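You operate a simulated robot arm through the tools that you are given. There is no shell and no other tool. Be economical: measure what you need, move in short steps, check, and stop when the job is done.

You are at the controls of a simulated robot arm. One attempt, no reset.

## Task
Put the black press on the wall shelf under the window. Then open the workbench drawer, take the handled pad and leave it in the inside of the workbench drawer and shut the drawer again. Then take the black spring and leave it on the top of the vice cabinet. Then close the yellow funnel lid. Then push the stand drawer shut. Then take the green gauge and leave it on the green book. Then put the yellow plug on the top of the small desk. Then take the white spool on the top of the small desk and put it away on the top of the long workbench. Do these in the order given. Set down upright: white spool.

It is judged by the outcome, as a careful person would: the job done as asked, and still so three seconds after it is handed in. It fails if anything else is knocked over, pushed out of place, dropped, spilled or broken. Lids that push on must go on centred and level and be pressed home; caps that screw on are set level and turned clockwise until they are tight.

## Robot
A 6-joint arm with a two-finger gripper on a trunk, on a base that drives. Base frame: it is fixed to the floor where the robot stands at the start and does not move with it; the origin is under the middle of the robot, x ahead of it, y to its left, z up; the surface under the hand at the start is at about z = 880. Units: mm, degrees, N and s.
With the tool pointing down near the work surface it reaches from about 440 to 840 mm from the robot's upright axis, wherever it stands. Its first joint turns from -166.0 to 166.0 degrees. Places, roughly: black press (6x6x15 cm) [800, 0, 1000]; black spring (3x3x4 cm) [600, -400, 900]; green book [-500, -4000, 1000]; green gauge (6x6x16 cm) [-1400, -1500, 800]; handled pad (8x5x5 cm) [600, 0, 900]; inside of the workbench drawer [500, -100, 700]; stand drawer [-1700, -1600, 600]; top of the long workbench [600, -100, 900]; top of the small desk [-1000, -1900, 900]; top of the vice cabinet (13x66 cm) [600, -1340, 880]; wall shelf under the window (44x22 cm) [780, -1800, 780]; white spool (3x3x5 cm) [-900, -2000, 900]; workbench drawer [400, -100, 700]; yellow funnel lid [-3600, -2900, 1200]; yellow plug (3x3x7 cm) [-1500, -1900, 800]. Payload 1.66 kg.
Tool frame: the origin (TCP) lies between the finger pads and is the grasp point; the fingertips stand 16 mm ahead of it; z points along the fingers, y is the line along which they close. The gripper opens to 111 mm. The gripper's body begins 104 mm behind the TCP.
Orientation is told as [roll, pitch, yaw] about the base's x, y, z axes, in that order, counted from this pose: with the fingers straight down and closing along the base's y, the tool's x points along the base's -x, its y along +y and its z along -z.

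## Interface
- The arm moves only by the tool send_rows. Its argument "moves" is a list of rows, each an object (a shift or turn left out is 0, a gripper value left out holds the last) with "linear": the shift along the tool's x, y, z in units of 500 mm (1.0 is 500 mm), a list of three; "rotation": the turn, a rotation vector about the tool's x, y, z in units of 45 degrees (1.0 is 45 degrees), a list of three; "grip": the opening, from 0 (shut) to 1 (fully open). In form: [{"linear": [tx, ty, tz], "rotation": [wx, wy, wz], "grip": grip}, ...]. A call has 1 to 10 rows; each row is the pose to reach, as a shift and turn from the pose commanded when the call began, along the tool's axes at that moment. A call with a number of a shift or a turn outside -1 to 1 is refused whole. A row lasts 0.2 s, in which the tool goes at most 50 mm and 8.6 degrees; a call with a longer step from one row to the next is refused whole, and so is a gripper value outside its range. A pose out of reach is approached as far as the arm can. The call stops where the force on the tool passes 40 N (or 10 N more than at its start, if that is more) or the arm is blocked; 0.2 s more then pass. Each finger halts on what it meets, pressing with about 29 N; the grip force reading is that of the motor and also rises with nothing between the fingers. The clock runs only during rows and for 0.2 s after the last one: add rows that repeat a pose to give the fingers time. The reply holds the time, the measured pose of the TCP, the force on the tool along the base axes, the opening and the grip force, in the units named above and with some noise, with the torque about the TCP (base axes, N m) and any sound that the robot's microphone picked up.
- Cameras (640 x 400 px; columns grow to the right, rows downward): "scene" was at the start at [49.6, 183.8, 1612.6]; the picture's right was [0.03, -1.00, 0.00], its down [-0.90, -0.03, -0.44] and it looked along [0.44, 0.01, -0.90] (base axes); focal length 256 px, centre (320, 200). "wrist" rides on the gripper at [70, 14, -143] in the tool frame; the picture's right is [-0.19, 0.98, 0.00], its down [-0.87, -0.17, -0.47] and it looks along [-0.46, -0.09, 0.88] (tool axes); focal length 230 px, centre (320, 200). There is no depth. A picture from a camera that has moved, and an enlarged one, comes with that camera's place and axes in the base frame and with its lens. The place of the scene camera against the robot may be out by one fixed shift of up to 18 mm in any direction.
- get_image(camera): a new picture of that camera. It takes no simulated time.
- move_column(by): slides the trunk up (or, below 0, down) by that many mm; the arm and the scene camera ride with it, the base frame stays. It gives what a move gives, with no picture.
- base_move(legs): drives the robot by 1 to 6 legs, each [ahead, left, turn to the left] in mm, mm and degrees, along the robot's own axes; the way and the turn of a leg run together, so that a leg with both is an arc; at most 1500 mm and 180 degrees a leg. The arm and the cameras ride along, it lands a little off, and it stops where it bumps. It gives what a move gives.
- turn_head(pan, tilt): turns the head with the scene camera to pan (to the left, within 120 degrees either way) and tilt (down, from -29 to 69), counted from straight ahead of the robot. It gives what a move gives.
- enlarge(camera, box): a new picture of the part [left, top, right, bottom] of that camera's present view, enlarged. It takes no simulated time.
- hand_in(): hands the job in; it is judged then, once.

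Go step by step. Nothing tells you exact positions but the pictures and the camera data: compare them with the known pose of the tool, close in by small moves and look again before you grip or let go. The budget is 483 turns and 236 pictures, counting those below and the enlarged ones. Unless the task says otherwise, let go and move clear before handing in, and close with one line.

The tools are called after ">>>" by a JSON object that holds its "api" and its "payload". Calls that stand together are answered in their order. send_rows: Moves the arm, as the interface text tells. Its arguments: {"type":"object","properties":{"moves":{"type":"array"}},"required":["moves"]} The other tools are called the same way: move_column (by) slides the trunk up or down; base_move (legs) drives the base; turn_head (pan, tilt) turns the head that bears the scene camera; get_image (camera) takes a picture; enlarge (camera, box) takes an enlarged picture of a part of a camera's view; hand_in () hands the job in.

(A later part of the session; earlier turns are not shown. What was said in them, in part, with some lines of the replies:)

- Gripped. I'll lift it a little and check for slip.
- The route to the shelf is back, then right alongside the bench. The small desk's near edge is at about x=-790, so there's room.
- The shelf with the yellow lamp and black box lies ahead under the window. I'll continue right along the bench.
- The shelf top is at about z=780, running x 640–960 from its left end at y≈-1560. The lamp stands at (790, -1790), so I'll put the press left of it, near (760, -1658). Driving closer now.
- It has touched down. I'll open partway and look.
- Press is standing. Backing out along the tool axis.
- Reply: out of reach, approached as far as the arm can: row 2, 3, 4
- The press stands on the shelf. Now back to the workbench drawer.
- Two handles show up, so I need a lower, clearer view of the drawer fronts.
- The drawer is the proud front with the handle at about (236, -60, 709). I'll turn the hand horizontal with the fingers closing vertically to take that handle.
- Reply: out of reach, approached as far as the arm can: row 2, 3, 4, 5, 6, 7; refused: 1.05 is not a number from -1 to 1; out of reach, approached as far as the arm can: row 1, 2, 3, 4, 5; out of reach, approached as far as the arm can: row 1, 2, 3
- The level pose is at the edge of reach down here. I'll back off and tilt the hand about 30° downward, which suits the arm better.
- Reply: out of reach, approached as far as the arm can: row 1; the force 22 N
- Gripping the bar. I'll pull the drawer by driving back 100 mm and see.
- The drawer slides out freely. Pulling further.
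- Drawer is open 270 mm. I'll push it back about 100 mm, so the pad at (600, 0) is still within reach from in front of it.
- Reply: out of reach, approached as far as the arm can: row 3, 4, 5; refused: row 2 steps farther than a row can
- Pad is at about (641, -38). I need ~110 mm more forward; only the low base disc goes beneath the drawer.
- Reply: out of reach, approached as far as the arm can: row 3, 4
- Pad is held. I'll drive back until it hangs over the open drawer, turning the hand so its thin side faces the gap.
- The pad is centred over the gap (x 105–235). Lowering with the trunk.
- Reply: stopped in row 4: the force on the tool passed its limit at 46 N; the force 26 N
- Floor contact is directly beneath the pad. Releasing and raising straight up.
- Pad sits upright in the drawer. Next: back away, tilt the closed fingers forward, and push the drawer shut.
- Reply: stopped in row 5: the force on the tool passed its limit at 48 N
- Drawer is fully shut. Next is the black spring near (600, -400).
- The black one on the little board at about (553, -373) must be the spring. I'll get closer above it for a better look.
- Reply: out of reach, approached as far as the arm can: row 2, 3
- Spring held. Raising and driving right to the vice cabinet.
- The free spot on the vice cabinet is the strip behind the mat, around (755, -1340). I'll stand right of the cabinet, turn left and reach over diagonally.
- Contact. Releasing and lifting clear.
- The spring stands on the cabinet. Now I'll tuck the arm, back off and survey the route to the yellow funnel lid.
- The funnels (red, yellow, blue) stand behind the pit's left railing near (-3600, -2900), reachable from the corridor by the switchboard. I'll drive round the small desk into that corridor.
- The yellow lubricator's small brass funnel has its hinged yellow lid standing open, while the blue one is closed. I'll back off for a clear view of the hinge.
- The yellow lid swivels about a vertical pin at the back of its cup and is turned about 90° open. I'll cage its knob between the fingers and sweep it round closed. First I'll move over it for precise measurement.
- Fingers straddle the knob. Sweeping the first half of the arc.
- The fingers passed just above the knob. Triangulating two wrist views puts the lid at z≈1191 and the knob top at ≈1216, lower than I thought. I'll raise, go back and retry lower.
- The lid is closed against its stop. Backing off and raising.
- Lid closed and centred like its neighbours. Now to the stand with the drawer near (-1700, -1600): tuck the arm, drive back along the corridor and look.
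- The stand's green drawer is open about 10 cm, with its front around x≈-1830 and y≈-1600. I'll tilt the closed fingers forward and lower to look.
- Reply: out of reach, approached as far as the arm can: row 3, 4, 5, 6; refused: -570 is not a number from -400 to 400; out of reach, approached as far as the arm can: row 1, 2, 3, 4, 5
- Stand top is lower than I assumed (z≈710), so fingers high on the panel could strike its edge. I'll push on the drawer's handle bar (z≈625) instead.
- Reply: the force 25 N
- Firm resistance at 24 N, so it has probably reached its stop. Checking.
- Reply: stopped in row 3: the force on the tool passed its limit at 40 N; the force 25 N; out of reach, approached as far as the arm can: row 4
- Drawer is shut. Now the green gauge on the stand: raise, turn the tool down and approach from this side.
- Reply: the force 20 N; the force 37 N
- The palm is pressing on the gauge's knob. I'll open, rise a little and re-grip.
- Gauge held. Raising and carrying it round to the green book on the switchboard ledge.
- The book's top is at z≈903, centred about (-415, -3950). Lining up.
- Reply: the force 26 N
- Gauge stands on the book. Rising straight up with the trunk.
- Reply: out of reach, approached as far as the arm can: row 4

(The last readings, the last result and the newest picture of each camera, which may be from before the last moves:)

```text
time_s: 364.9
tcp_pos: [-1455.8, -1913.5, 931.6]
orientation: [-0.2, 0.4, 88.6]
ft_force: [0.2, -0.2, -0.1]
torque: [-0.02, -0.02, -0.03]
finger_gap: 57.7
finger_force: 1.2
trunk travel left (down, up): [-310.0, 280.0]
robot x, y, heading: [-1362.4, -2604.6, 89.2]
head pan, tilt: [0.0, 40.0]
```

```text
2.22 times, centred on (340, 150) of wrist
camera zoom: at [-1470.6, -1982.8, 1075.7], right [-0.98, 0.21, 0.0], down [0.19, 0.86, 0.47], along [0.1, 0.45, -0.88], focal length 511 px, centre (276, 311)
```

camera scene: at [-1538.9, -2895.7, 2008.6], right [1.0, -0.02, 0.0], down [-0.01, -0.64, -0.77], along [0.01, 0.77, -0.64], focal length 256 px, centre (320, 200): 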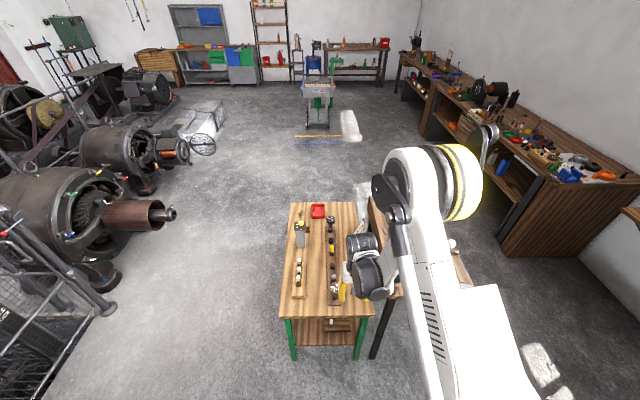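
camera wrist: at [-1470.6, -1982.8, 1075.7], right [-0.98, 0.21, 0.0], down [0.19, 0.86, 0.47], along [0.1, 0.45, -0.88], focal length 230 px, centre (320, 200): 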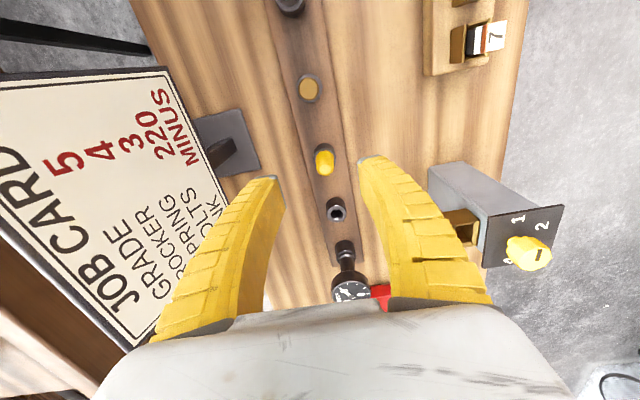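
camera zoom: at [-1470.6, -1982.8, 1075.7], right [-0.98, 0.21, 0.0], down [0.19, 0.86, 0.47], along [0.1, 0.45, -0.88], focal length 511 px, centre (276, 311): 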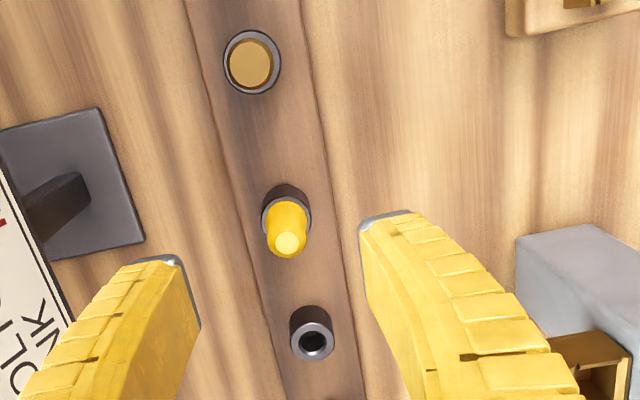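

>>> {"api": "send_rows", "payload": {"moves": [{"linear": [-0.03, 0, 0.06], "grip": 0.45}, {"linear": [-0.06, 0, 0.12], "grip": 0.45}]}}

>>> {"api": "enlarge", "payload": {"camera": "wrist", "box": [270, 60, 390, 240]}}

```text
time_s: 365.5
tcp_pos: [-1453.8, -1881.2, 871.4]
orientation: [-0.2, 0.4, 88.6]
ft_force: [-0.5, -0.2, 0.6]
torque: [-0.02, 0.05, 0.03]
finger_gap: 52.1
finger_force: 2.3
trunk travel left (down, up): [-310.0, 280.0]
robot x, y, heading: [-1358.5, -2603.3, 89.2]
head pan, tilt: [0.0, 40.0]
```

```text
2.22 times, centred on (330, 150) of wrist
camera zoom: at [-1468.6, -1950.6, 1015.6], right [-0.98, 0.21, 0.0], down [0.19, 0.86, 0.47], along [0.1, 0.45, -0.88], focal length 511 px, centre (298, 311)
```

zoom: 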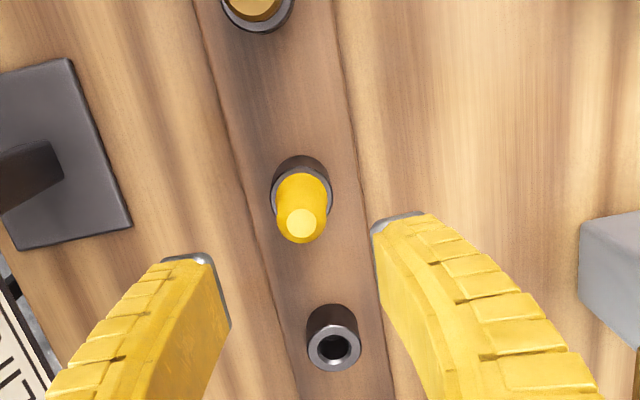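

>>> {"api": "send_rows", "payload": {"moves": [{"linear": [0.008, 0.005, 0.06], "grip": 0.42}, {"linear": [0.008, 0.005, 0.13], "grip": 0.4}]}}

>>> {"api": "get_image", "payload": {"camera": "wrist"}}

```text
time_s: 366.1
tcp_pos: [-1456.0, -1903.7, 825.8]
orientation: [-0.2, 0.3, 88.6]
ft_force: [-0.1, -0.1, -0.8]
torque: [0.01, 0.04, 0.03]
finger_gap: 46.7
finger_force: 1.3
out of reach, approached as far as the arm can: row 2
trunk travel left (down, up): [-310.0, 280.0]
robot x, y, heading: [-1362.1, -2602.1, 89.2]
head pan, tilt: [0.0, 40.0]
```

```text
63 pictures are left
camera wrist: at [-1470.5, -1971.6, 969.8], right [-0.98, 0.21, 0.0], down [0.19, 0.86, 0.47], along [0.1, 0.46, -0.88], focal length 230 px, centre (320, 200)
```

wrist: 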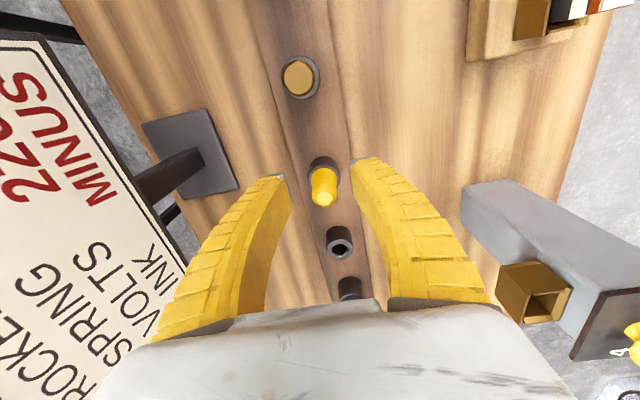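

>>> {"api": "send_rows", "payload": {"moves": [{"linear": [0, 0, -0.06]}, {"linear": [-0.02, 0, -0.14]}, {"linear": [-0.037, 0, -0.22]}]}}

>>> {"api": "move_column", "payload": {"by": -125}}

>>> {"api": "get_image", "payload": {"camera": "wrist"}}

```text
time_s: 366.9
tcp_pos: [-1454.8, -1882.9, 938.4]
orientation: [-0.2, 0.4, 88.5]
ft_force: [-0.4, 0.1, 0.7]
torque: [0.02, 0.0, -0.01]
finger_gap: 46.9
finger_force: 1.6
trunk travel left (down, up): [-310.0, 280.0]
robot x, y, heading: [-1358.5, -2600.4, 89.1]
head pan, tilt: [0.0, 40.0]
```

```text
time_s: 368.5
tcp_pos: [-1455.4, -1882.9, 813.7]
orientation: [-0.2, 0.3, 88.6]
ft_force: [-0.8, 0.4, -0.4]
torque: [-0.01, -0.02, 0.01]
finger_gap: 46.8
finger_force: 1.7
trunk travel left (down, up): [-185.0, 405.0]
robot x, y, heading: [-1361.8, -2605.9, 89.2]
head pan, tilt: [0.0, 40.0]
```

```text
62 pictures are left
camera wrist: at [-1469.8, -1951.4, 957.1], right [-0.98, 0.21, 0.0], down [0.19, 0.86, 0.47], along [0.1, 0.45, -0.88], focal length 230 px, centre (320, 200)
```

wrist: 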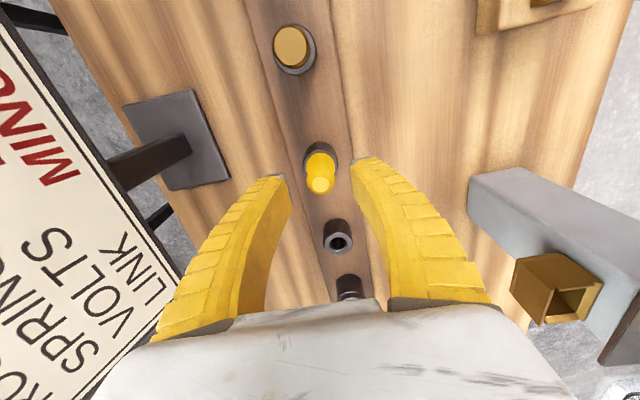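

>>> {"api": "send_rows", "payload": {"moves": [{"linear": [0, 0, 0.04]}, {"linear": [0, 0, 0.07]}, {"linear": [0, 0, 0.076]}]}}

>>> {"api": "enlarge", "payload": {"camera": "wrist", "box": [260, 110, 400, 250]}}

```text
time_s: 369.3
tcp_pos: [-1456.6, -1882.8, 775.7]
orientation: [-0.2, 0.4, 88.6]
ft_force: [0.7, -0.5, 0.2]
torque: [-0.04, 0.03, -0.02]
finger_gap: 46.8
finger_force: 1.7
trunk travel left (down, up): [-185.0, 405.0]
robot x, y, heading: [-1360.3, -2602.2, 89.1]
head pan, tilt: [0.0, 40.0]
```

```text
2.86 times, centred on (330, 180) of wrist
camera zoom: at [-1469.7, -1951.8, 919.4], right [-0.98, 0.21, 0.0], down [0.19, 0.86, 0.47], along [0.1, 0.45, -0.88], focal length 657 px, centre (291, 257)
```

zoom: 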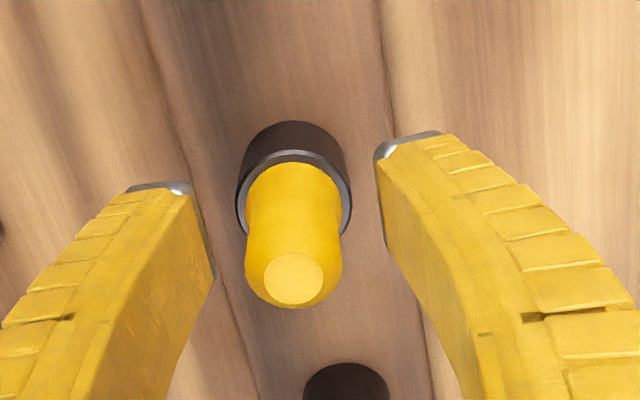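

>>> {"api": "send_rows", "payload": {"moves": [{"grip": 0.2}, {"grip": 0}, {"grip": 0}, {"grip": 0}]}}

>>> {"api": "send_rows", "payload": {"moves": [{"linear": [0, 0, -0.02]}, {"linear": [0, 0, -0.05]}, {"linear": [0, 0, -0.1]}, {"linear": [0, 0, -0.17]}]}}

>>> {"api": "get_image", "payload": {"camera": "wrist"}}

```text
time_s: 370.3
tcp_pos: [-1455.5, -1883.6, 777.3]
orientation: [-0.2, 0.4, 88.6]
ft_force: [1.6, 2.7, 6.6]
torque: [0.17, -0.04, -0.02]
finger_gap: 21.3
finger_force: 29.1
trunk travel left (down, up): [-185.0, 405.0]
robot x, y, heading: [-1360.4, -2602.0, 89.0]
head pan, tilt: [0.0, 40.0]
```

```text
time_s: 371.3
tcp_pos: [-1455.6, -1883.7, 861.7]
orientation: [-0.2, 0.4, 88.6]
ft_force: [0.6, 0.4, 0.6]
torque: [0.04, 0.01, 0.02]
finger_gap: 19.4
finger_force: 28.6
trunk travel left (down, up): [-185.0, 405.0]
robot x, y, heading: [-1360.8, -2601.5, 89.0]
head pan, tilt: [0.0, 40.0]
```

```text
60 pictures are left
camera wrist: at [-1470.4, -1952.0, 1004.8], right [-0.98, 0.21, 0.0], down [0.19, 0.86, 0.47], along [0.1, 0.45, -0.88], focal length 230 px, centre (320, 200)
```

wrist: 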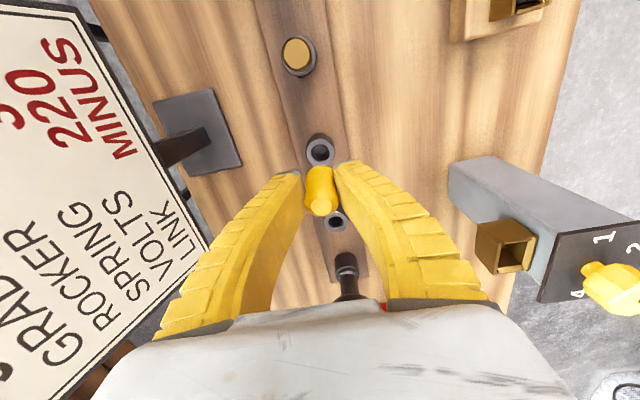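

Plug is out of its socket. Raising and moving over to the small desk.

>>> {"api": "move_column", "payload": {"by": 300}}

>>> {"api": "base_move", "payload": {"legs": [[0, -430, 0]]}}

>>> {"api": "get_image", "payload": {"camera": "wrist"}}

>>> {"api": "get_image", "payload": {"camera": "scene"}}

```text
time_s: 374.3
tcp_pos: [-1455.6, -1881.9, 1160.8]
orientation: [-0.1, 0.4, 88.6]
ft_force: [0.7, -0.1, -0.2]
torque: [0.01, 0.0, -0.05]
finger_gap: 19.1
finger_force: 29.2
trunk travel left (down, up): [-485.0, 105.0]
robot x, y, heading: [-1359.3, -2601.7, 89.3]
head pan, tilt: [0.0, 40.0]
```

```text
time_s: 376.9
tcp_pos: [-1032.8, -1889.3, 1160.8]
orientation: [-0.2, 0.4, 89.0]
ft_force: [-0.5, 0.8, -0.2]
torque: [0.04, 0.02, -0.03]
finger_gap: 18.9
finger_force: 28.9
trunk travel left (down, up): [-485.0, 105.0]
robot x, y, heading: [-935.4, -2607.9, 89.6]
head pan, tilt: [0.0, 40.0]
```

```text
59 pictures are left
camera wrist: at [-1047.8, -1957.9, 1304.3], right [-0.98, 0.21, 0.0], down [0.18, 0.87, 0.47], along [0.1, 0.46, -0.88], focal length 230 px, centre (320, 200)
```

wrist: 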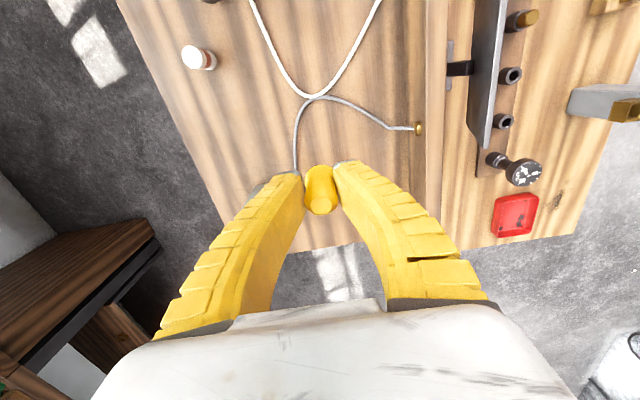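

```text
58 pictures are left
camera scene: at [-1116.3, -2548.3, 1903.8], right [1.0, -0.01, 0.0], down [-0.01, -0.64, -0.77], along [0.01, 0.77, -0.64], focal length 256 px, centre (320, 200)
```

scene: 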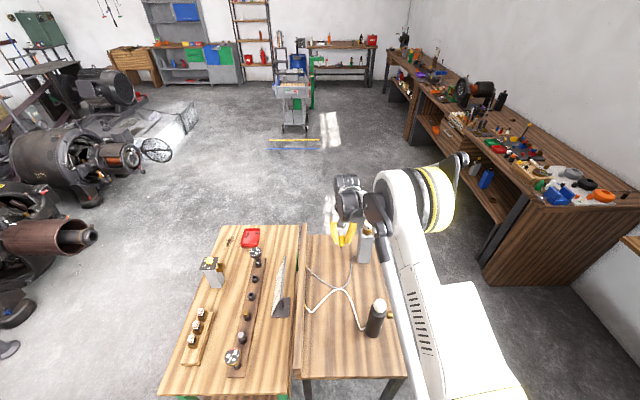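

The desk spot at about (-1045, -1845) is clear of cord and bottle. Moving above it and lowering.

>>> {"api": "send_rows", "payload": {"moves": [{"linear": [-0.045, 0.013, 0]}, {"linear": [-0.088, 0.025, 0]}]}}

>>> {"api": "move_column", "payload": {"by": -190}}

>>> {"api": "get_image", "payload": {"camera": "wrist"}}

>>> {"api": "enlarge", "payload": {"camera": "scene", "box": [290, 130, 430, 290]}}

```text
time_s: 377.5
tcp_pos: [-1045.3, -1845.0, 1158.5]
orientation: [-0.2, 0.4, 88.9]
ft_force: [0.0, 0.2, -0.1]
torque: [-0.03, -0.03, 0.0]
finger_gap: 18.9
finger_force: 28.8
trunk travel left (down, up): [-485.0, 105.0]
robot x, y, heading: [-936.1, -2607.6, 89.6]
head pan, tilt: [0.0, 40.0]
```

```text
time_s: 379.6
tcp_pos: [-1045.3, -1845.2, 969.1]
orientation: [-0.1, 0.4, 89.0]
ft_force: [0.1, 0.4, -0.6]
torque: [0.03, -0.01, 0.0]
finger_gap: 18.5
finger_force: 28.7
trunk travel left (down, up): [-295.0, 295.0]
robot x, y, heading: [-936.5, -2608.4, 89.4]
head pan, tilt: [0.0, 40.0]
```

```text
57 pictures are left
camera wrist: at [-1059.6, -1913.8, 1113.8], right [-0.98, 0.21, 0.0], down [0.18, 0.87, 0.47], along [0.1, 0.46, -0.88], focal length 230 px, centre (320, 200)
```

wrist: 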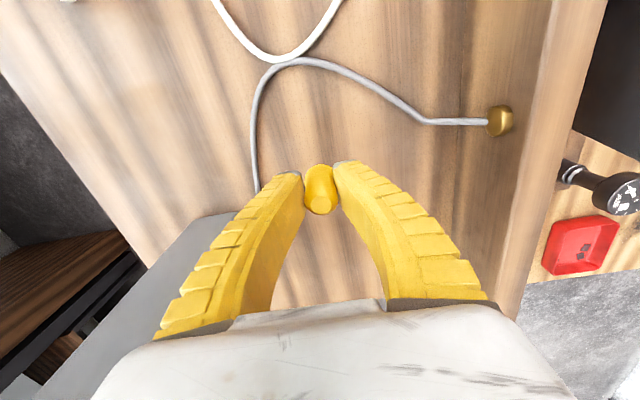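

```text
2.50 times, centred on (360, 210) of scene
camera zoom: at [-1117.0, -2548.4, 1713.8], right [1.0, -0.01, 0.0], down [-0.01, -0.64, -0.77], along [0.01, 0.77, -0.64], focal length 641 px, centre (220, 175)
```

zoom: 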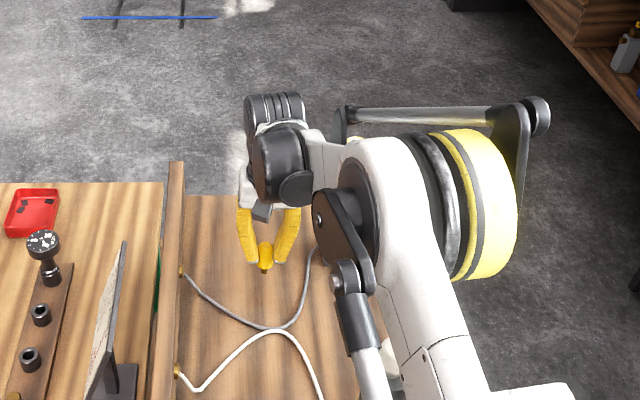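

>>> {"api": "send_rows", "payload": {"moves": [{"linear": [0.0, 0, 0.03]}, {"linear": [0, 0, 0.06]}, {"linear": [0, 0, 0.075]}, {"linear": [0, 0, 0.08]}]}}

>>> {"api": "get_image", "payload": {"camera": "wrist"}}

```text
time_s: 380.6
tcp_pos: [-1045.6, -1846.8, 931.1]
orientation: [-0.2, 0.3, 89.0]
ft_force: [-1.7, 1.5, 15.5]
torque: [0.14, 0.01, 0.04]
finger_gap: 24.2
finger_force: 28.1
trunk travel left (down, up): [-295.0, 295.0]
robot x, y, heading: [-938.1, -2604.8, 89.2]
head pan, tilt: [0.0, 40.0]
```

```text
55 pictures are left
camera wrist: at [-1059.3, -1915.7, 1074.6], right [-0.98, 0.21, 0.0], down [0.18, 0.86, 0.47], along [0.1, 0.46, -0.88], focal length 230 px, centre (320, 200)
```

wrist: 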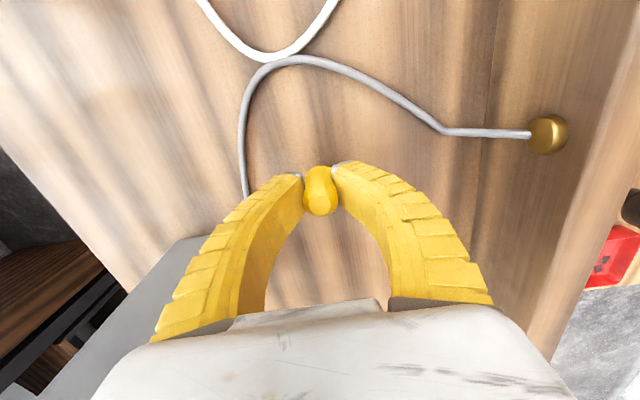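

>>> {"api": "enlarge", "payload": {"camera": "wrist", "box": [270, 130, 370, 230]}}

>>> {"api": "enlarge", "payload": {"camera": "scene", "box": [320, 200, 380, 250]}}

```text
4.00 times, centred on (320, 180) of wrist
camera zoom: at [-1059.3, -1915.7, 1074.6], right [-0.98, 0.21, 0.0], down [0.18, 0.86, 0.47], along [0.1, 0.46, -0.88], focal length 920 px, centre (320, 280)
```

zoom: 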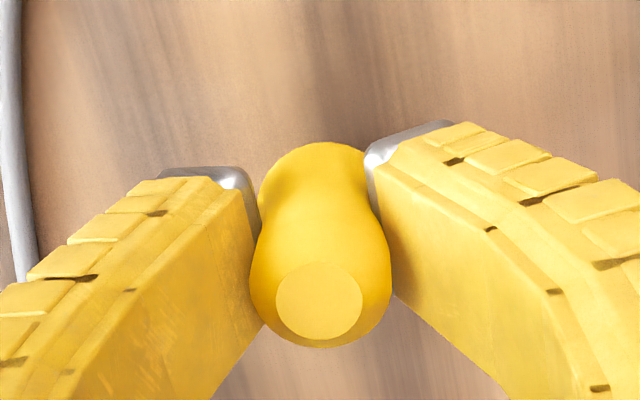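

```text
8.00 times, centred on (350, 225) of scene
camera zoom: at [-1116.9, -2550.2, 1713.9], right [1.0, -0.01, 0.0], down [-0.01, -0.64, -0.77], along [0.01, 0.77, -0.64], focal length 2052 px, centre (80, 0)
```

zoom: 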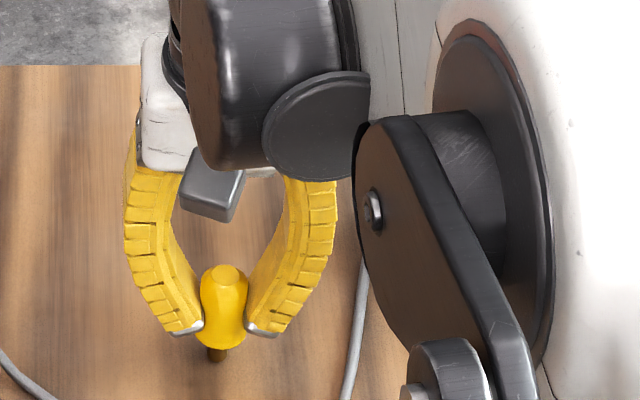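

>>> {"api": "send_rows", "payload": {"moves": [{"linear": [0, 0, -0.004]}, {"linear": [0, 0, -0.004]}]}}

```text
time_s: 381.1
tcp_pos: [-1045.7, -1846.6, 933.6]
orientation: [-0.2, 0.3, 89.1]
ft_force: [-1.0, 3.2, 10.7]
torque: [0.2, 0.0, -0.01]
finger_gap: 22.3
finger_force: 28.4
trunk travel left (down, up): [-295.0, 295.0]
robot x, y, heading: [-936.1, -2607.6, 89.4]
head pan, tilt: [0.0, 40.0]
```

>>> {"api": "send_rows", "payload": {"moves": [{"linear": [0.002, 0, -0.004]}, {"linear": [0.004, 0, -0.006]}, {"linear": [0.004, 0, -0.006]}]}}

```text
time_s: 381.9
tcp_pos: [-1044.7, -1847.8, 934.8]
orientation: [-0.2, 0.4, 89.0]
ft_force: [0.4, -0.2, 1.5]
torque: [0.06, 0.0, -0.02]
finger_gap: 17.7
finger_force: 29.0
trunk travel left (down, up): [-295.0, 295.0]
robot x, y, heading: [-933.3, -2606.1, 89.6]
head pan, tilt: [0.0, 40.0]
```

>>> {"api": "send_rows", "payload": {"moves": [{"grip": 0.08}, {"grip": 0.12}, {"grip": 0.16}, {"grip": 0.2}, {"grip": 0.25}, {"grip": 0.3}, {"grip": 0.35}]}}

>>> {"api": "enlarge", "payload": {"camera": "wrist", "box": [250, 110, 390, 250]}}

```text
time_s: 383.6
tcp_pos: [-1045.7, -1847.5, 935.2]
orientation: [-0.2, 0.5, 88.9]
ft_force: [-0.3, -0.1, 0.0]
torque: [0.01, 0.01, 0.0]
finger_gap: 41.2
finger_force: 2.1
trunk travel left (down, up): [-295.0, 295.0]
robot x, y, heading: [-933.5, -2607.2, 89.1]
head pan, tilt: [0.0, 40.0]
```

```text
2.86 times, centred on (320, 180) of wrist
camera zoom: at [-1059.5, -1916.2, 1078.2], right [-0.98, 0.21, 0.0], down [0.18, 0.87, 0.47], along [0.1, 0.46, -0.88], focal length 657 px, centre (320, 257)
```

zoom: 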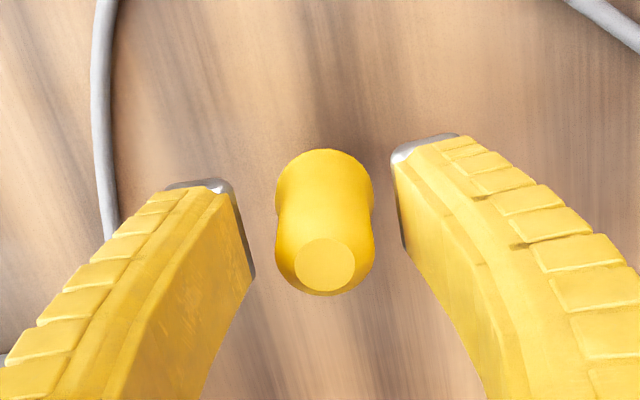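

Standing upright on its own. Rising slowly off it, then over to the white spool.

>>> {"api": "send_rows", "payload": {"moves": [{"linear": [0, 0, -0.03], "grip": 0.35}, {"linear": [0, 0, -0.09]}, {"linear": [0, 0, -0.17]}, {"linear": [0, 0, -0.25]}]}}

>>> {"api": "move_column", "payload": {"by": 150}}

>>> {"api": "base_move", "payload": {"legs": [[-200, -150, 0.5]]}}

>>> {"api": "get_image", "payload": {"camera": "wrist"}}

```text
time_s: 384.6
tcp_pos: [-1043.5, -1846.7, 1061.3]
orientation: [-0.1, 0.4, 89.1]
ft_force: [0.0, 0.1, -0.2]
torque: [0.01, 0.01, 0.0]
finger_gap: 41.3
finger_force: 1.7
trunk travel left (down, up): [-295.0, 295.0]
robot x, y, heading: [-934.7, -2603.4, 89.0]
head pan, tilt: [0.0, 40.0]
```

```text
time_s: 386.3
tcp_pos: [-1044.3, -1846.5, 1211.4]
orientation: [-0.3, 0.4, 89.0]
ft_force: [-0.3, 0.6, 1.3]
torque: [-0.02, 0.0, 0.01]
finger_gap: 41.4
finger_force: 1.9
trunk travel left (down, up): [-445.0, 145.0]
robot x, y, heading: [-935.3, -2603.7, 89.6]
head pan, tilt: [0.0, 40.0]
```

```text
time_s: 388.1
tcp_pos: [-900.2, -2049.3, 1212.0]
orientation: [-0.2, 0.4, 89.4]
ft_force: [-1.0, 0.5, 0.7]
torque: [-0.01, 0.01, -0.05]
finger_gap: 41.3
finger_force: 1.7
trunk travel left (down, up): [-445.0, 145.0]
robot x, y, heading: [-784.4, -2802.9, 89.9]
head pan, tilt: [0.0, 40.0]
```

```text
51 pictures are left
camera wrist: at [-915.1, -2117.6, 1355.5], right [-0.98, 0.2, 0.0], down [0.18, 0.87, 0.47], along [0.1, 0.46, -0.88], focal length 230 px, centre (320, 200)
```

wrist: 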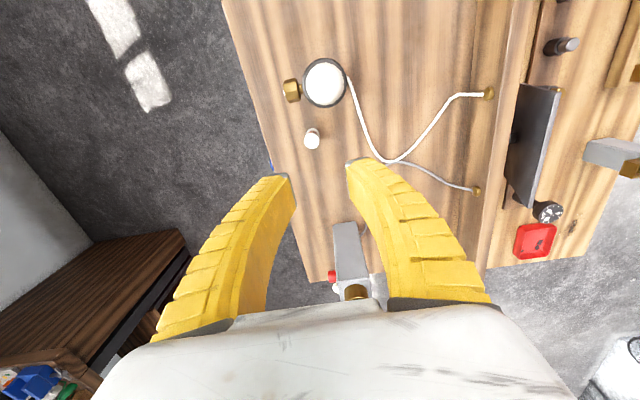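

Spool is at about (-876, -2018), but a tall bottle stands close on this side of it. I'll go round and reach from the +x side, so the wrist stays clear.

>>> {"api": "base_move", "payload": {"legs": [[0, -660, 0], [900, 0, 0], [0, 0, 90]]}}

>>> {"api": "turn_head", "payload": {"pan": 0, "tilt": 40}}

>>> {"api": "get_image", "payload": {"camera": "wrist"}}

>>> {"api": "get_image", "payload": {"camera": "scene"}}

```text
time_s: 399.9
tcp_pos: [-879.0, -2015.8, 1211.9]
orientation: [-0.2, 0.3, 178.3]
ft_force: [-0.4, -0.3, 0.2]
torque: [0.01, 0.01, -0.02]
finger_gap: 41.4
finger_force: 1.3
trunk travel left (down, up): [-445.0, 145.0]
robot x, y, heading: [-116.5, -1915.4, 178.8]
head pan, tilt: [0.0, 40.0]
```

```text
time_s: 400.5
tcp_pos: [-878.9, -2014.9, 1210.5]
orientation: [-0.2, 0.4, 178.2]
ft_force: [1.5, 0.3, -0.1]
torque: [-0.01, -0.01, 0.03]
finger_gap: 41.1
finger_force: 1.9
trunk travel left (down, up): [-445.0, 145.0]
robot x, y, heading: [-116.8, -1915.5, 178.8]
head pan, tilt: [0.0, 40.0]
```

```text
50 pictures are left
camera wrist: at [-809.0, -2032.4, 1355.0], right [-0.22, -0.98, 0.0], down [-0.86, 0.19, 0.47], along [-0.45, 0.11, -0.88], focal length 230 px, centre (320, 200)
```

wrist: 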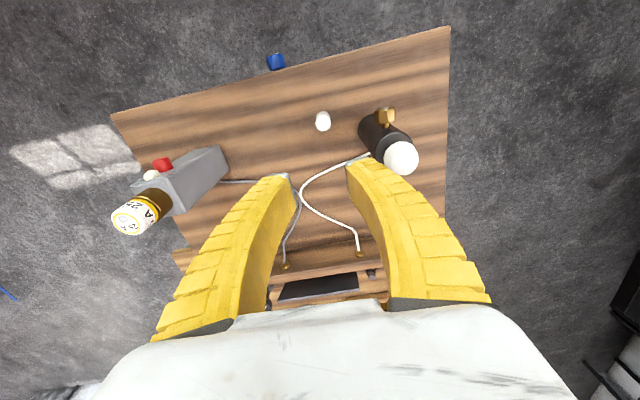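

```text
49 pictures are left
camera scene: at [-178.4, -2111.8, 1863.7], right [0.02, 1.0, 0.0], down [0.64, -0.01, -0.77], along [-0.77, 0.02, -0.64], focal length 256 px, centre (320, 200)
```

scene: 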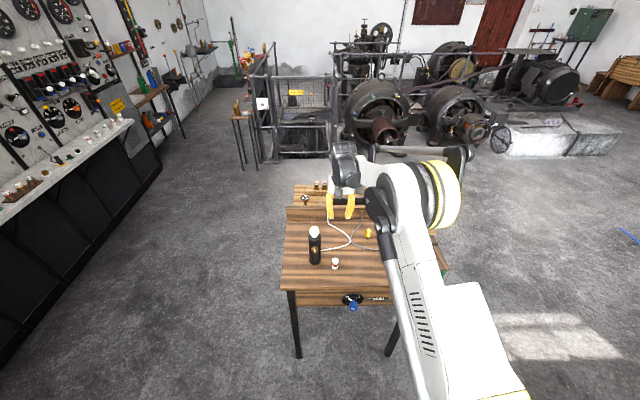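

>>> {"api": "send_rows", "payload": {"moves": [{"rotation": [0, 0, -0.18], "grip": 0.5}, {"rotation": [0, 0, -0.36]}, {"rotation": [0, 0, -0.54]}]}}

>>> {"api": "move_column", "payload": {"by": -210}}

>>> {"api": "get_image", "payload": {"camera": "wrist"}}

```text
time_s: 401.3
tcp_pos: [-878.9, -2016.2, 1211.6]
orientation: [0.1, 0.4, -157.2]
ft_force: [0.1, 0.3, 0.8]
torque: [-0.02, 0.01, 0.02]
finger_gap: 57.4
finger_force: 1.6
trunk travel left (down, up): [-445.0, 145.0]
robot x, y, heading: [-114.8, -1911.5, 178.7]
head pan, tilt: [0.0, 40.0]
```

```text
time_s: 403.6
tcp_pos: [-878.4, -2016.2, 1002.2]
orientation: [-0.1, 0.3, -157.3]
ft_force: [0.1, -0.6, 0.3]
torque: [0.03, 0.04, 0.02]
finger_gap: 57.7
finger_force: 1.3
trunk travel left (down, up): [-235.0, 355.0]
robot x, y, heading: [-112.0, -1914.9, 178.7]
head pan, tilt: [0.0, 40.0]
```

```text
48 pictures are left
camera wrist: at [-808.9, -2002.5, 1145.5], right [0.2, -0.98, 0.0], down [-0.87, -0.18, 0.47], along [-0.46, -0.09, -0.89], focal length 230 px, centre (320, 200)
```

wrist: 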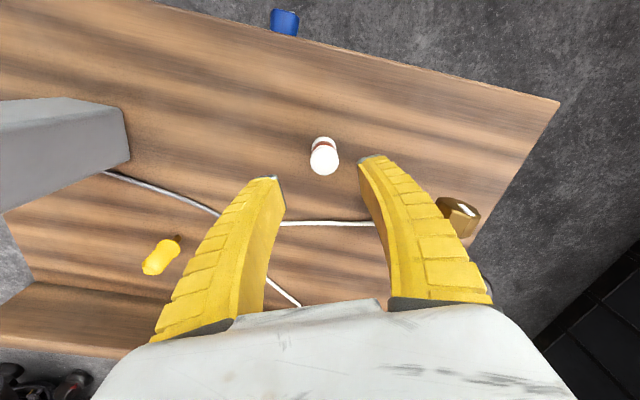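

>>> {"api": "send_rows", "payload": {"moves": [{"linear": [0.003, 0.008, 0.06]}, {"linear": [0.003, 0.008, 0.12]}, {"linear": [0.003, 0.008, 0.16]}]}}

>>> {"api": "get_image", "payload": {"camera": "wrist"}}

>>> {"api": "enlarge", "payload": {"camera": "scene", "box": [270, 80, 430, 230]}}

```text
time_s: 404.4
tcp_pos: [-874.0, -2017.2, 922.2]
orientation: [0.0, 0.5, -157.4]
ft_force: [-0.6, 1.2, 0.0]
torque: [0.02, 0.02, -0.01]
finger_gap: 57.3
finger_force: 1.4
trunk travel left (down, up): [-235.0, 355.0]
robot x, y, heading: [-119.7, -1917.7, 178.4]
head pan, tilt: [0.0, 40.0]
```

```text
47 pictures are left
camera wrist: at [-803.6, -2004.2, 1065.0], right [0.2, -0.98, 0.0], down [-0.87, -0.18, 0.47], along [-0.46, -0.09, -0.89], focal length 230 px, centre (320, 200)
```

wrist: 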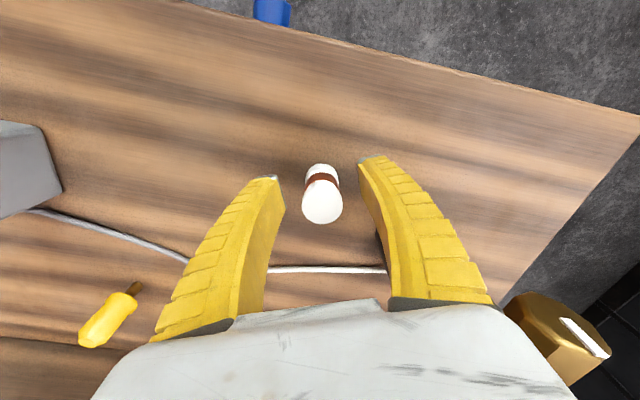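

```text
2.67 times, centred on (350, 155) of scene
camera zoom: at [-178.6, -2111.8, 1653.7], right [0.02, 1.0, 0.0], down [0.64, -0.01, -0.77], along [-0.77, 0.02, -0.64], focal length 684 px, centre (240, 320)
```

zoom: 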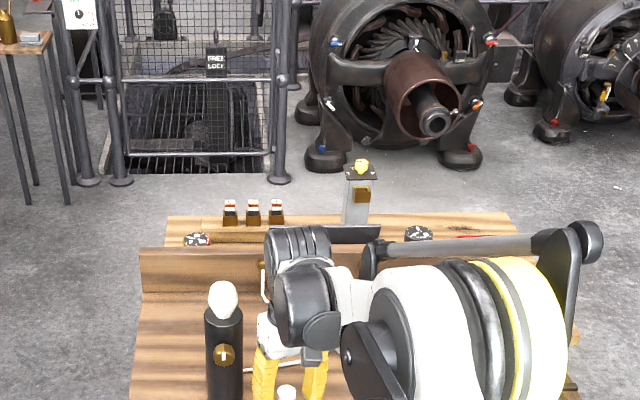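

>>> {"api": "send_rows", "payload": {"moves": [{"linear": [-0.007, 0.001, 0.016]}, {"linear": [-0.007, 0.001, 0.032]}]}}

>>> {"api": "send_rows", "payload": {"moves": [{"grip": 0.3}, {"grip": 0.1}, {"grip": 0}, {"grip": 0}]}}

>>> {"api": "send_rows", "payload": {"moves": [{"linear": [0, 0, -0.02]}, {"linear": [0, 0, -0.08]}, {"linear": [0, 0, -0.16]}]}}

>>> {"api": "get_image", "payload": {"camera": "wrist"}}

```text
time_s: 404.9
tcp_pos: [-878.2, -2021.3, 904.6]
orientation: [0.0, 0.6, -157.3]
ft_force: [0.9, -0.9, 0.1]
torque: [-0.03, -0.01, -0.02]
finger_gap: 57.8
finger_force: 0.9
trunk travel left (down, up): [-235.0, 355.0]
robot x, y, heading: [-119.0, -1915.6, 178.6]
head pan, tilt: [0.0, 40.0]
```

```text
time_s: 405.9
tcp_pos: [-876.8, -2020.7, 906.5]
orientation: [0.1, 0.4, -157.4]
ft_force: [-2.1, -0.4, 6.1]
torque: [-0.03, 0.1, 0.0]
finger_gap: 21.0
finger_force: 29.6
trunk travel left (down, up): [-235.0, 355.0]
robot x, y, heading: [-121.5, -1915.2, 178.5]
head pan, tilt: [0.0, 40.0]
```

```text
time_s: 406.8
tcp_pos: [-876.6, -2021.2, 985.7]
orientation: [-0.1, 0.5, -157.4]
ft_force: [-0.1, 0.2, 0.3]
torque: [0.01, 0.03, 0.0]
finger_gap: 18.6
finger_force: 28.8
trunk travel left (down, up): [-235.0, 355.0]
robot x, y, heading: [-120.2, -1915.8, 178.8]
head pan, tilt: [0.0, 40.0]
```

```text
45 pictures are left
camera wrist: at [-807.3, -2007.6, 1129.8], right [0.2, -0.98, 0.0], down [-0.87, -0.18, 0.47], along [-0.46, -0.09, -0.89], focal length 230 px, centre (320, 200)
```

wrist: 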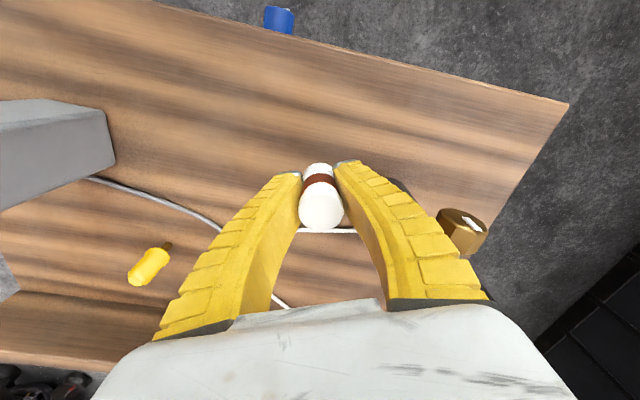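

Spool held upright. Raising high and heading back to the long workbench.

>>> {"api": "move_column", "payload": {"by": 340}}

>>> {"api": "base_move", "payload": {"legs": [[0, 0, -179], [-300, 0, 0], [0, 860, 0], [0, 850, 0]]}}

>>> {"api": "turn_head", "payload": {"pan": 0, "tilt": 50}}

>>> {"api": "get_image", "payload": {"camera": "scene"}}

```text
time_s: 410.1
tcp_pos: [-878.1, -2021.6, 1325.7]
orientation: [-0.1, 0.5, -157.5]
ft_force: [0.1, 1.0, -0.4]
torque: [0.0, -0.01, -0.01]
finger_gap: 18.0
finger_force: 29.0
trunk travel left (down, up): [-575.0, 15.0]
robot x, y, heading: [-119.9, -1913.8, 178.9]
head pan, tilt: [0.0, 40.0]
```

```text
time_s: 427.7
tcp_pos: [410.4, -120.0, 1326.2]
orientation: [0.1, 0.5, 21.2]
ft_force: [0.3, -0.2, -0.1]
torque: [0.0, 0.02, 0.01]
finger_gap: 17.6
finger_force: 28.9
trunk travel left (down, up): [-575.0, 15.0]
robot x, y, heading: [-352.3, -204.4, -2.5]
head pan, tilt: [0.0, 40.0]
```

```text
time_s: 428.4
tcp_pos: [410.7, -119.5, 1325.5]
orientation: [0.0, 0.5, 21.2]
ft_force: [-0.1, -1.3, -0.6]
torque: [-0.02, -0.04, -0.01]
finger_gap: 17.8
finger_force: 29.0
trunk travel left (down, up): [-575.0, 15.0]
robot x, y, heading: [-353.4, -209.3, -3.0]
head pan, tilt: [0.0, 50.0]
```

```text
44 pictures are left
camera scene: at [-280.4, -28.9, 1979.6], right [-0.05, -1.0, 0.0], down [-0.76, 0.04, -0.64], along [0.64, -0.03, -0.77], focal length 256 px, centre (320, 200)
```

scene: 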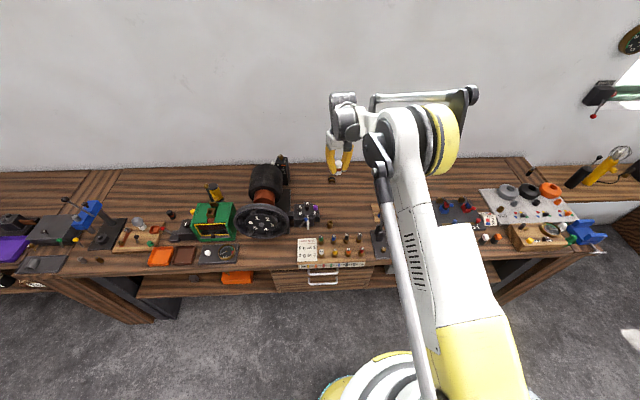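

>>> {"api": "base_move", "payload": {"legs": [[230, -110, 3]]}}

>>> {"api": "get_image", "payload": {"camera": "wrist"}}

```text
time_s: 430.3
tcp_pos: [634.7, -199.8, 1325.2]
orientation: [0.0, 0.5, 24.1]
ft_force: [-0.3, 0.4, -1.5]
torque: [0.03, 0.01, 0.01]
finger_gap: 17.8
finger_force: 29.2
trunk travel left (down, up): [-575.0, 15.0]
robot x, y, heading: [-121.3, -323.6, 0.1]
head pan, tilt: [0.0, 50.0]
```

```text
43 pictures are left
camera wrist: at [567.8, -214.8, 1469.1], right [-0.23, 0.97, 0.0], down [0.86, 0.2, 0.46], along [0.45, 0.1, -0.89], focal length 230 px, centre (320, 200)
```

wrist: 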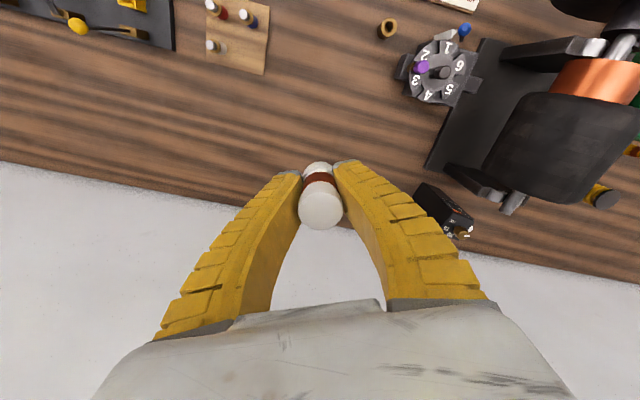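

>>> {"api": "base_move", "payload": {"legs": [[45, 65, 0]]}}

>>> {"api": "send_rows", "payload": {"moves": [{"linear": [0.04, -0.018, 0]}, {"linear": [0.085, -0.036, 0]}]}}

>>> {"api": "move_column", "payload": {"by": -265}}

>>> {"api": "get_image", "payload": {"camera": "wrist"}}

>>> {"api": "get_image", "payload": {"camera": "scene"}}

```text
time_s: 431.3
tcp_pos: [680.1, -135.5, 1325.3]
orientation: [0.0, 0.5, 23.9]
ft_force: [0.4, 0.3, -0.5]
torque: [-0.05, 0.04, 0.02]
finger_gap: 17.7
finger_force: 28.7
trunk travel left (down, up): [-575.0, 15.0]
robot x, y, heading: [-78.7, -262.8, -0.0]
head pan, tilt: [0.0, 50.0]
```

```text
time_s: 431.9
tcp_pos: [648.0, -169.7, 1326.4]
orientation: [0.0, 0.4, 24.0]
ft_force: [-0.9, 0.0, -0.3]
torque: [-0.03, -0.01, -0.01]
finger_gap: 17.3
finger_force: 29.2
trunk travel left (down, up): [-575.0, 15.0]
robot x, y, heading: [-81.5, -257.6, -0.2]
head pan, tilt: [0.0, 50.0]
```

```text
time_s: 434.6
tcp_pos: [648.4, -168.7, 1061.1]
orientation: [0.0, 0.5, 24.0]
ft_force: [0.6, -0.2, -0.3]
torque: [0.0, 0.01, -0.04]
finger_gap: 17.8
finger_force: 29.2
trunk travel left (down, up): [-310.0, 280.0]
robot x, y, heading: [-79.0, -259.2, 0.1]
head pan, tilt: [0.0, 50.0]
```

```text
42 pictures are left
camera wrist: at [580.8, -184.9, 1204.5], right [-0.23, 0.97, 0.0], down [0.86, 0.2, 0.47], along [0.45, 0.1, -0.89], focal length 230 px, centre (320, 200)
```

wrist: 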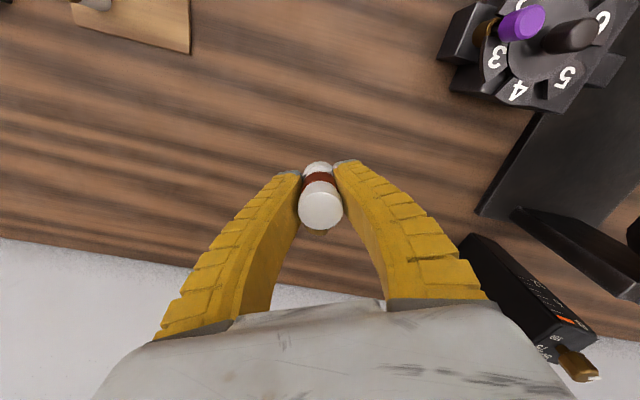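

```text
41 pictures are left
camera scene: at [-14.4, -77.5, 1714.6], right [0.0, -1.0, 0.0], down [-0.77, 0.0, -0.64], along [0.64, 0.0, -0.77], focal length 256 px, centre (320, 200)
```

scene: 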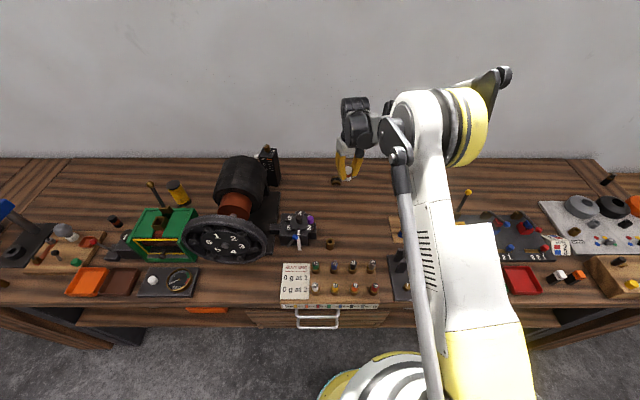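

>>> {"api": "send_rows", "payload": {"moves": [{"linear": [0, 0, 0.08]}, {"linear": [0, 0, 0.16]}, {"linear": [0, 0, 0.23]}, {"linear": [0, 0, 0.28]}]}}

>>> {"api": "get_image", "payload": {"camera": "wrist"}}

```text
time_s: 435.6
tcp_pos: [648.1, -170.2, 920.0]
orientation: [0.0, 0.5, 24.1]
ft_force: [0.4, 0.2, -1.3]
torque: [0.01, 0.01, 0.0]
finger_gap: 17.7
finger_force: 29.3
trunk travel left (down, up): [-310.0, 280.0]
robot x, y, heading: [-80.1, -259.8, 0.1]
head pan, tilt: [0.0, 50.0]
```

```text
40 pictures are left
camera wrist: at [580.8, -186.1, 1063.9], right [-0.23, 0.97, 0.0], down [0.86, 0.2, 0.46], along [0.45, 0.1, -0.89], focal length 230 px, centre (320, 200)
```

wrist: 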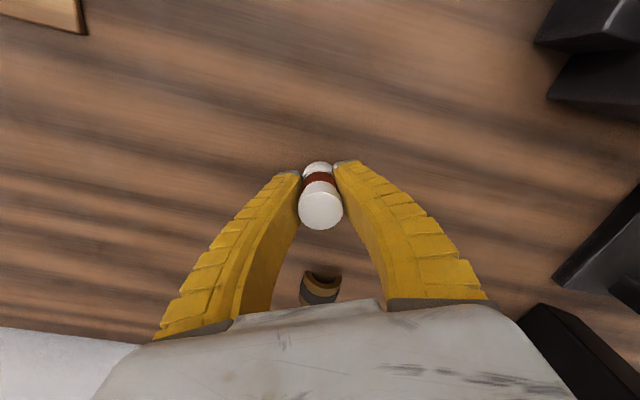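

>>> {"api": "send_rows", "payload": {"moves": [{"linear": [0, 0, 0.006]}, {"linear": [0, 0, 0.012]}, {"linear": [0, 0, 0.017]}, {"linear": [0, 0, 0.021]}, {"linear": [0, 0, 0.024]}, {"linear": [0, 0, 0.027]}]}}

```text
time_s: 437.0
tcp_pos: [647.2, -169.2, 908.1]
orientation: [0.0, 0.4, 24.0]
ft_force: [0.2, -0.3, -0.7]
torque: [0.02, -0.01, 0.0]
finger_gap: 17.9
finger_force: 29.1
trunk travel left (down, up): [-310.0, 280.0]
robot x, y, heading: [-77.0, -259.5, 0.1]
head pan, tilt: [0.0, 50.0]
```

>>> {"api": "send_rows", "payload": {"moves": [{"linear": [0, 0, 0.003]}, {"linear": [0, 0, 0.006]}, {"linear": [0, 0, 0.009]}, {"linear": [0, 0, 0.009]}]}}

```text
time_s: 438.0
tcp_pos: [645.6, -169.2, 903.7]
orientation: [0.0, 0.4, 24.0]
ft_force: [5.5, -0.4, 18.6]
torque: [0.07, -0.22, -0.01]
finger_gap: 21.4
finger_force: 28.9
trunk travel left (down, up): [-310.0, 280.0]
robot x, y, heading: [-78.2, -259.9, 0.1]
head pan, tilt: [0.0, 50.0]
```

Touched down. Easing the pressure before releasing.

>>> {"api": "send_rows", "payload": {"moves": [{"linear": [0, 0, -0.004]}, {"linear": [0, 0, -0.005]}]}}

```text
time_s: 438.6
tcp_pos: [646.7, -169.1, 904.8]
orientation: [0.0, 0.6, 24.0]
ft_force: [-1.0, 0.0, 0.0]
torque: [0.0, 0.0, -0.03]
finger_gap: 21.6
finger_force: 28.8
trunk travel left (down, up): [-310.0, 280.0]
robot x, y, heading: [-83.3, -259.6, 0.1]
head pan, tilt: [0.0, 50.0]
```

>>> {"api": "send_rows", "payload": {"moves": [{"grip": 0.1}, {"grip": 0.16}, {"grip": 0.22}, {"grip": 0.28}, {"grip": 0.34}, {"grip": 0.42}]}}

>>> {"api": "enlarge", "payload": {"camera": "wrist", "box": [240, 110, 400, 250]}}

```text
time_s: 440.0
tcp_pos: [647.3, -170.6, 904.8]
orientation: [0.0, 0.4, 24.0]
ft_force: [0.7, 0.1, -0.4]
torque: [-0.03, 0.0, 0.02]
finger_gap: 48.9
finger_force: 1.2
trunk travel left (down, up): [-310.0, 280.0]
robot x, y, heading: [-76.3, -258.7, -0.1]
head pan, tilt: [0.0, 50.0]
```

```text
2.86 times, centred on (320, 180) of wrist
camera zoom: at [579.5, -185.5, 1048.7], right [-0.23, 0.97, 0.0], down [0.86, 0.2, 0.47], along [0.45, 0.1, -0.89], focal length 657 px, centre (320, 257)
```

zoom: 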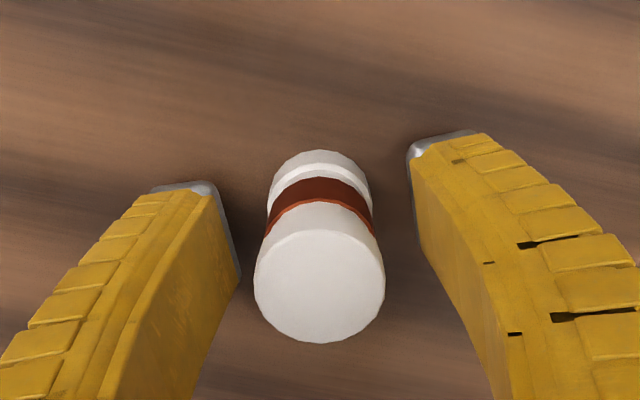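

Spool is upright and free. Rising clear, then a final look round.

>>> {"api": "send_rows", "payload": {"moves": [{"linear": [0, 0, -0.03]}, {"linear": [0, 0, -0.1]}, {"linear": [0, 0, -0.18]}, {"linear": [0, 0, -0.26]}, {"linear": [0, 0, -0.32]}]}}

>>> {"api": "move_column", "payload": {"by": 200}}

>>> {"api": "base_move", "payload": {"legs": [[-350, 0, 0]]}}

>>> {"api": "get_image", "payload": {"camera": "scene"}}

>>> {"api": "turn_head", "payload": {"pan": -100, "tilt": 25}}

>>> {"api": "get_image", "payload": {"camera": "scene"}}

```text
time_s: 441.2
tcp_pos: [647.6, -169.5, 1066.7]
orientation: [0.0, 0.4, 24.1]
ft_force: [0.6, 0.5, 0.4]
torque: [-0.03, 0.02, 0.0]
finger_gap: 49.0
finger_force: 1.0
trunk travel left (down, up): [-310.0, 280.0]
robot x, y, heading: [-76.0, -261.0, 0.2]
head pan, tilt: [0.0, 50.0]
```

```text
time_s: 443.4
tcp_pos: [647.1, -170.8, 1266.9]
orientation: [-0.1, 0.5, 24.0]
ft_force: [0.3, -0.5, -0.4]
torque: [-0.03, 0.04, 0.0]
finger_gap: 48.9
finger_force: 1.6
trunk travel left (down, up): [-510.0, 80.0]
robot x, y, heading: [-79.3, -259.9, 0.1]
head pan, tilt: [0.0, 50.0]
```

```text
time_s: 445.7
tcp_pos: [292.4, -173.3, 1265.7]
orientation: [0.0, 0.4, 23.7]
ft_force: [-0.4, 0.4, -0.2]
torque: [0.01, -0.02, 0.0]
finger_gap: 49.2
finger_force: 1.4
trunk travel left (down, up): [-510.0, 80.0]
robot x, y, heading: [-434.9, -255.8, -0.5]
head pan, tilt: [0.0, 50.0]
```

```text
38 pictures are left
camera scene: at [-369.1, -77.7, 1914.5], right [0.0, -1.0, 0.0], down [-0.77, 0.0, -0.64], along [0.64, 0.0, -0.77], focal length 256 px, centre (320, 200)
```

scene: 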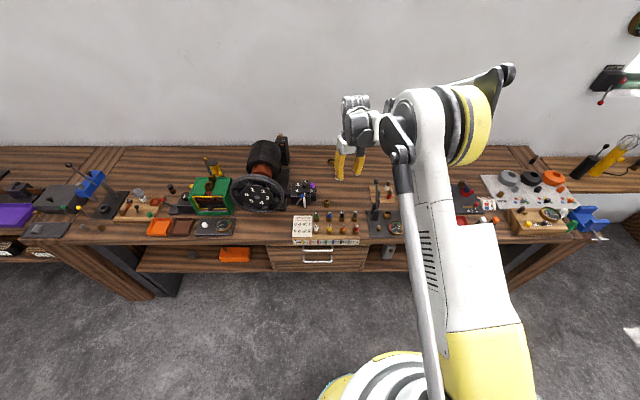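

```text
time_s: 447.4
tcp_pos: [292.2, -172.6, 1266.9]
orientation: [-0.1, 0.4, 23.6]
ft_force: [-0.6, 0.3, -0.1]
torque: [-0.02, 0.02, -0.02]
finger_gap: 49.1
finger_force: 1.3
trunk travel left (down, up): [-510.0, 80.0]
robot x, y, heading: [-435.1, -261.7, -0.1]
head pan, tilt: [-100.0, 25.0]
```

```text
37 pictures are left
camera scene: at [-461.5, -168.2, 1952.0], right [-0.98, 0.18, 0.0], down [0.07, 0.42, -0.91], along [-0.16, -0.89, -0.42], focal length 256 px, centre (320, 200)
```

scene: 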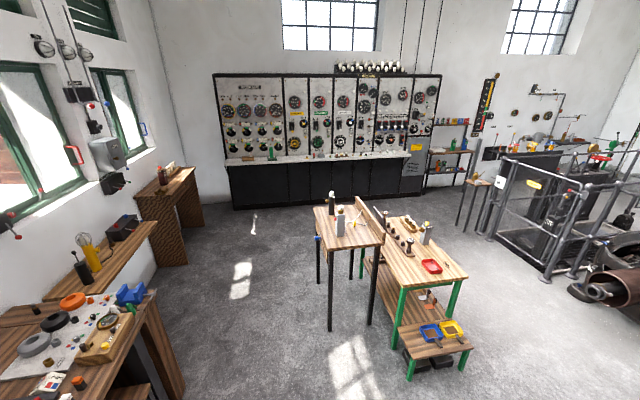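

>>> {"api": "enlarge", "payload": {"camera": "scene", "box": [240, 130, 400, 260]}}

>>> {"api": "enlarge", "payload": {"camera": "scene", "box": [0, 210, 170, 350]}}

```text
3.08 times, centred on (320, 195) of scene
camera zoom: at [-461.5, -168.2, 1952.0], right [-0.98, 0.18, 0.0], down [0.07, 0.42, -0.91], along [-0.16, -0.89, -0.42], focal length 789 px, centre (320, 215)
```

zoom: 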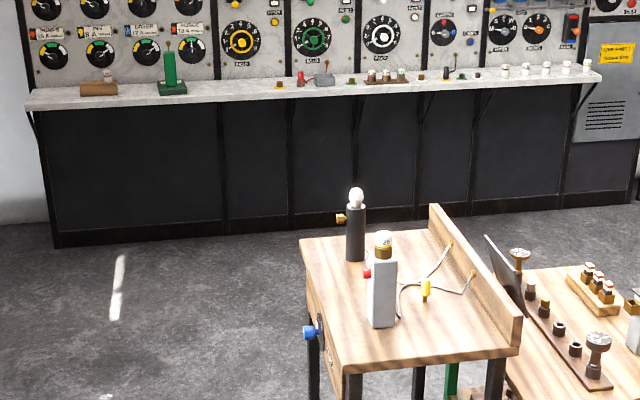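

```text
2.86 times, centred on (85, 280) of scene
camera zoom: at [-461.5, -168.2, 1952.0], right [-0.98, 0.18, 0.0], down [0.07, 0.42, -0.91], along [-0.16, -0.89, -0.42], focal length 733 px, centre (991, -29)
```

zoom: 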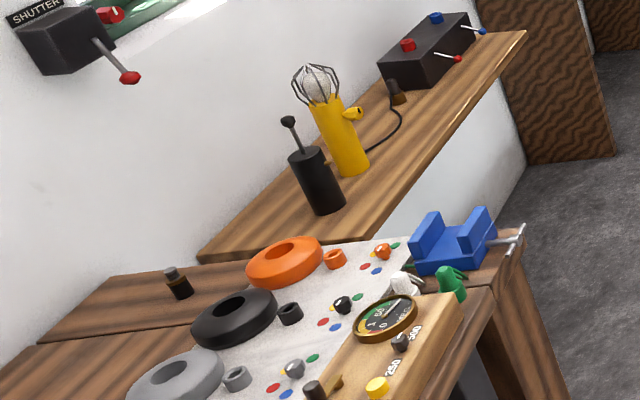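

The press, spring, gauge and plug all stand where they were put, and the spool is upright on the bench. Handing in.

>>> {"api": "hand_in", "payload": {}}

```text
The job is handed in.
```

I've done all eight tasks in the order given and handed the job in. Nothing appeared to be knocked over or moved out of place.
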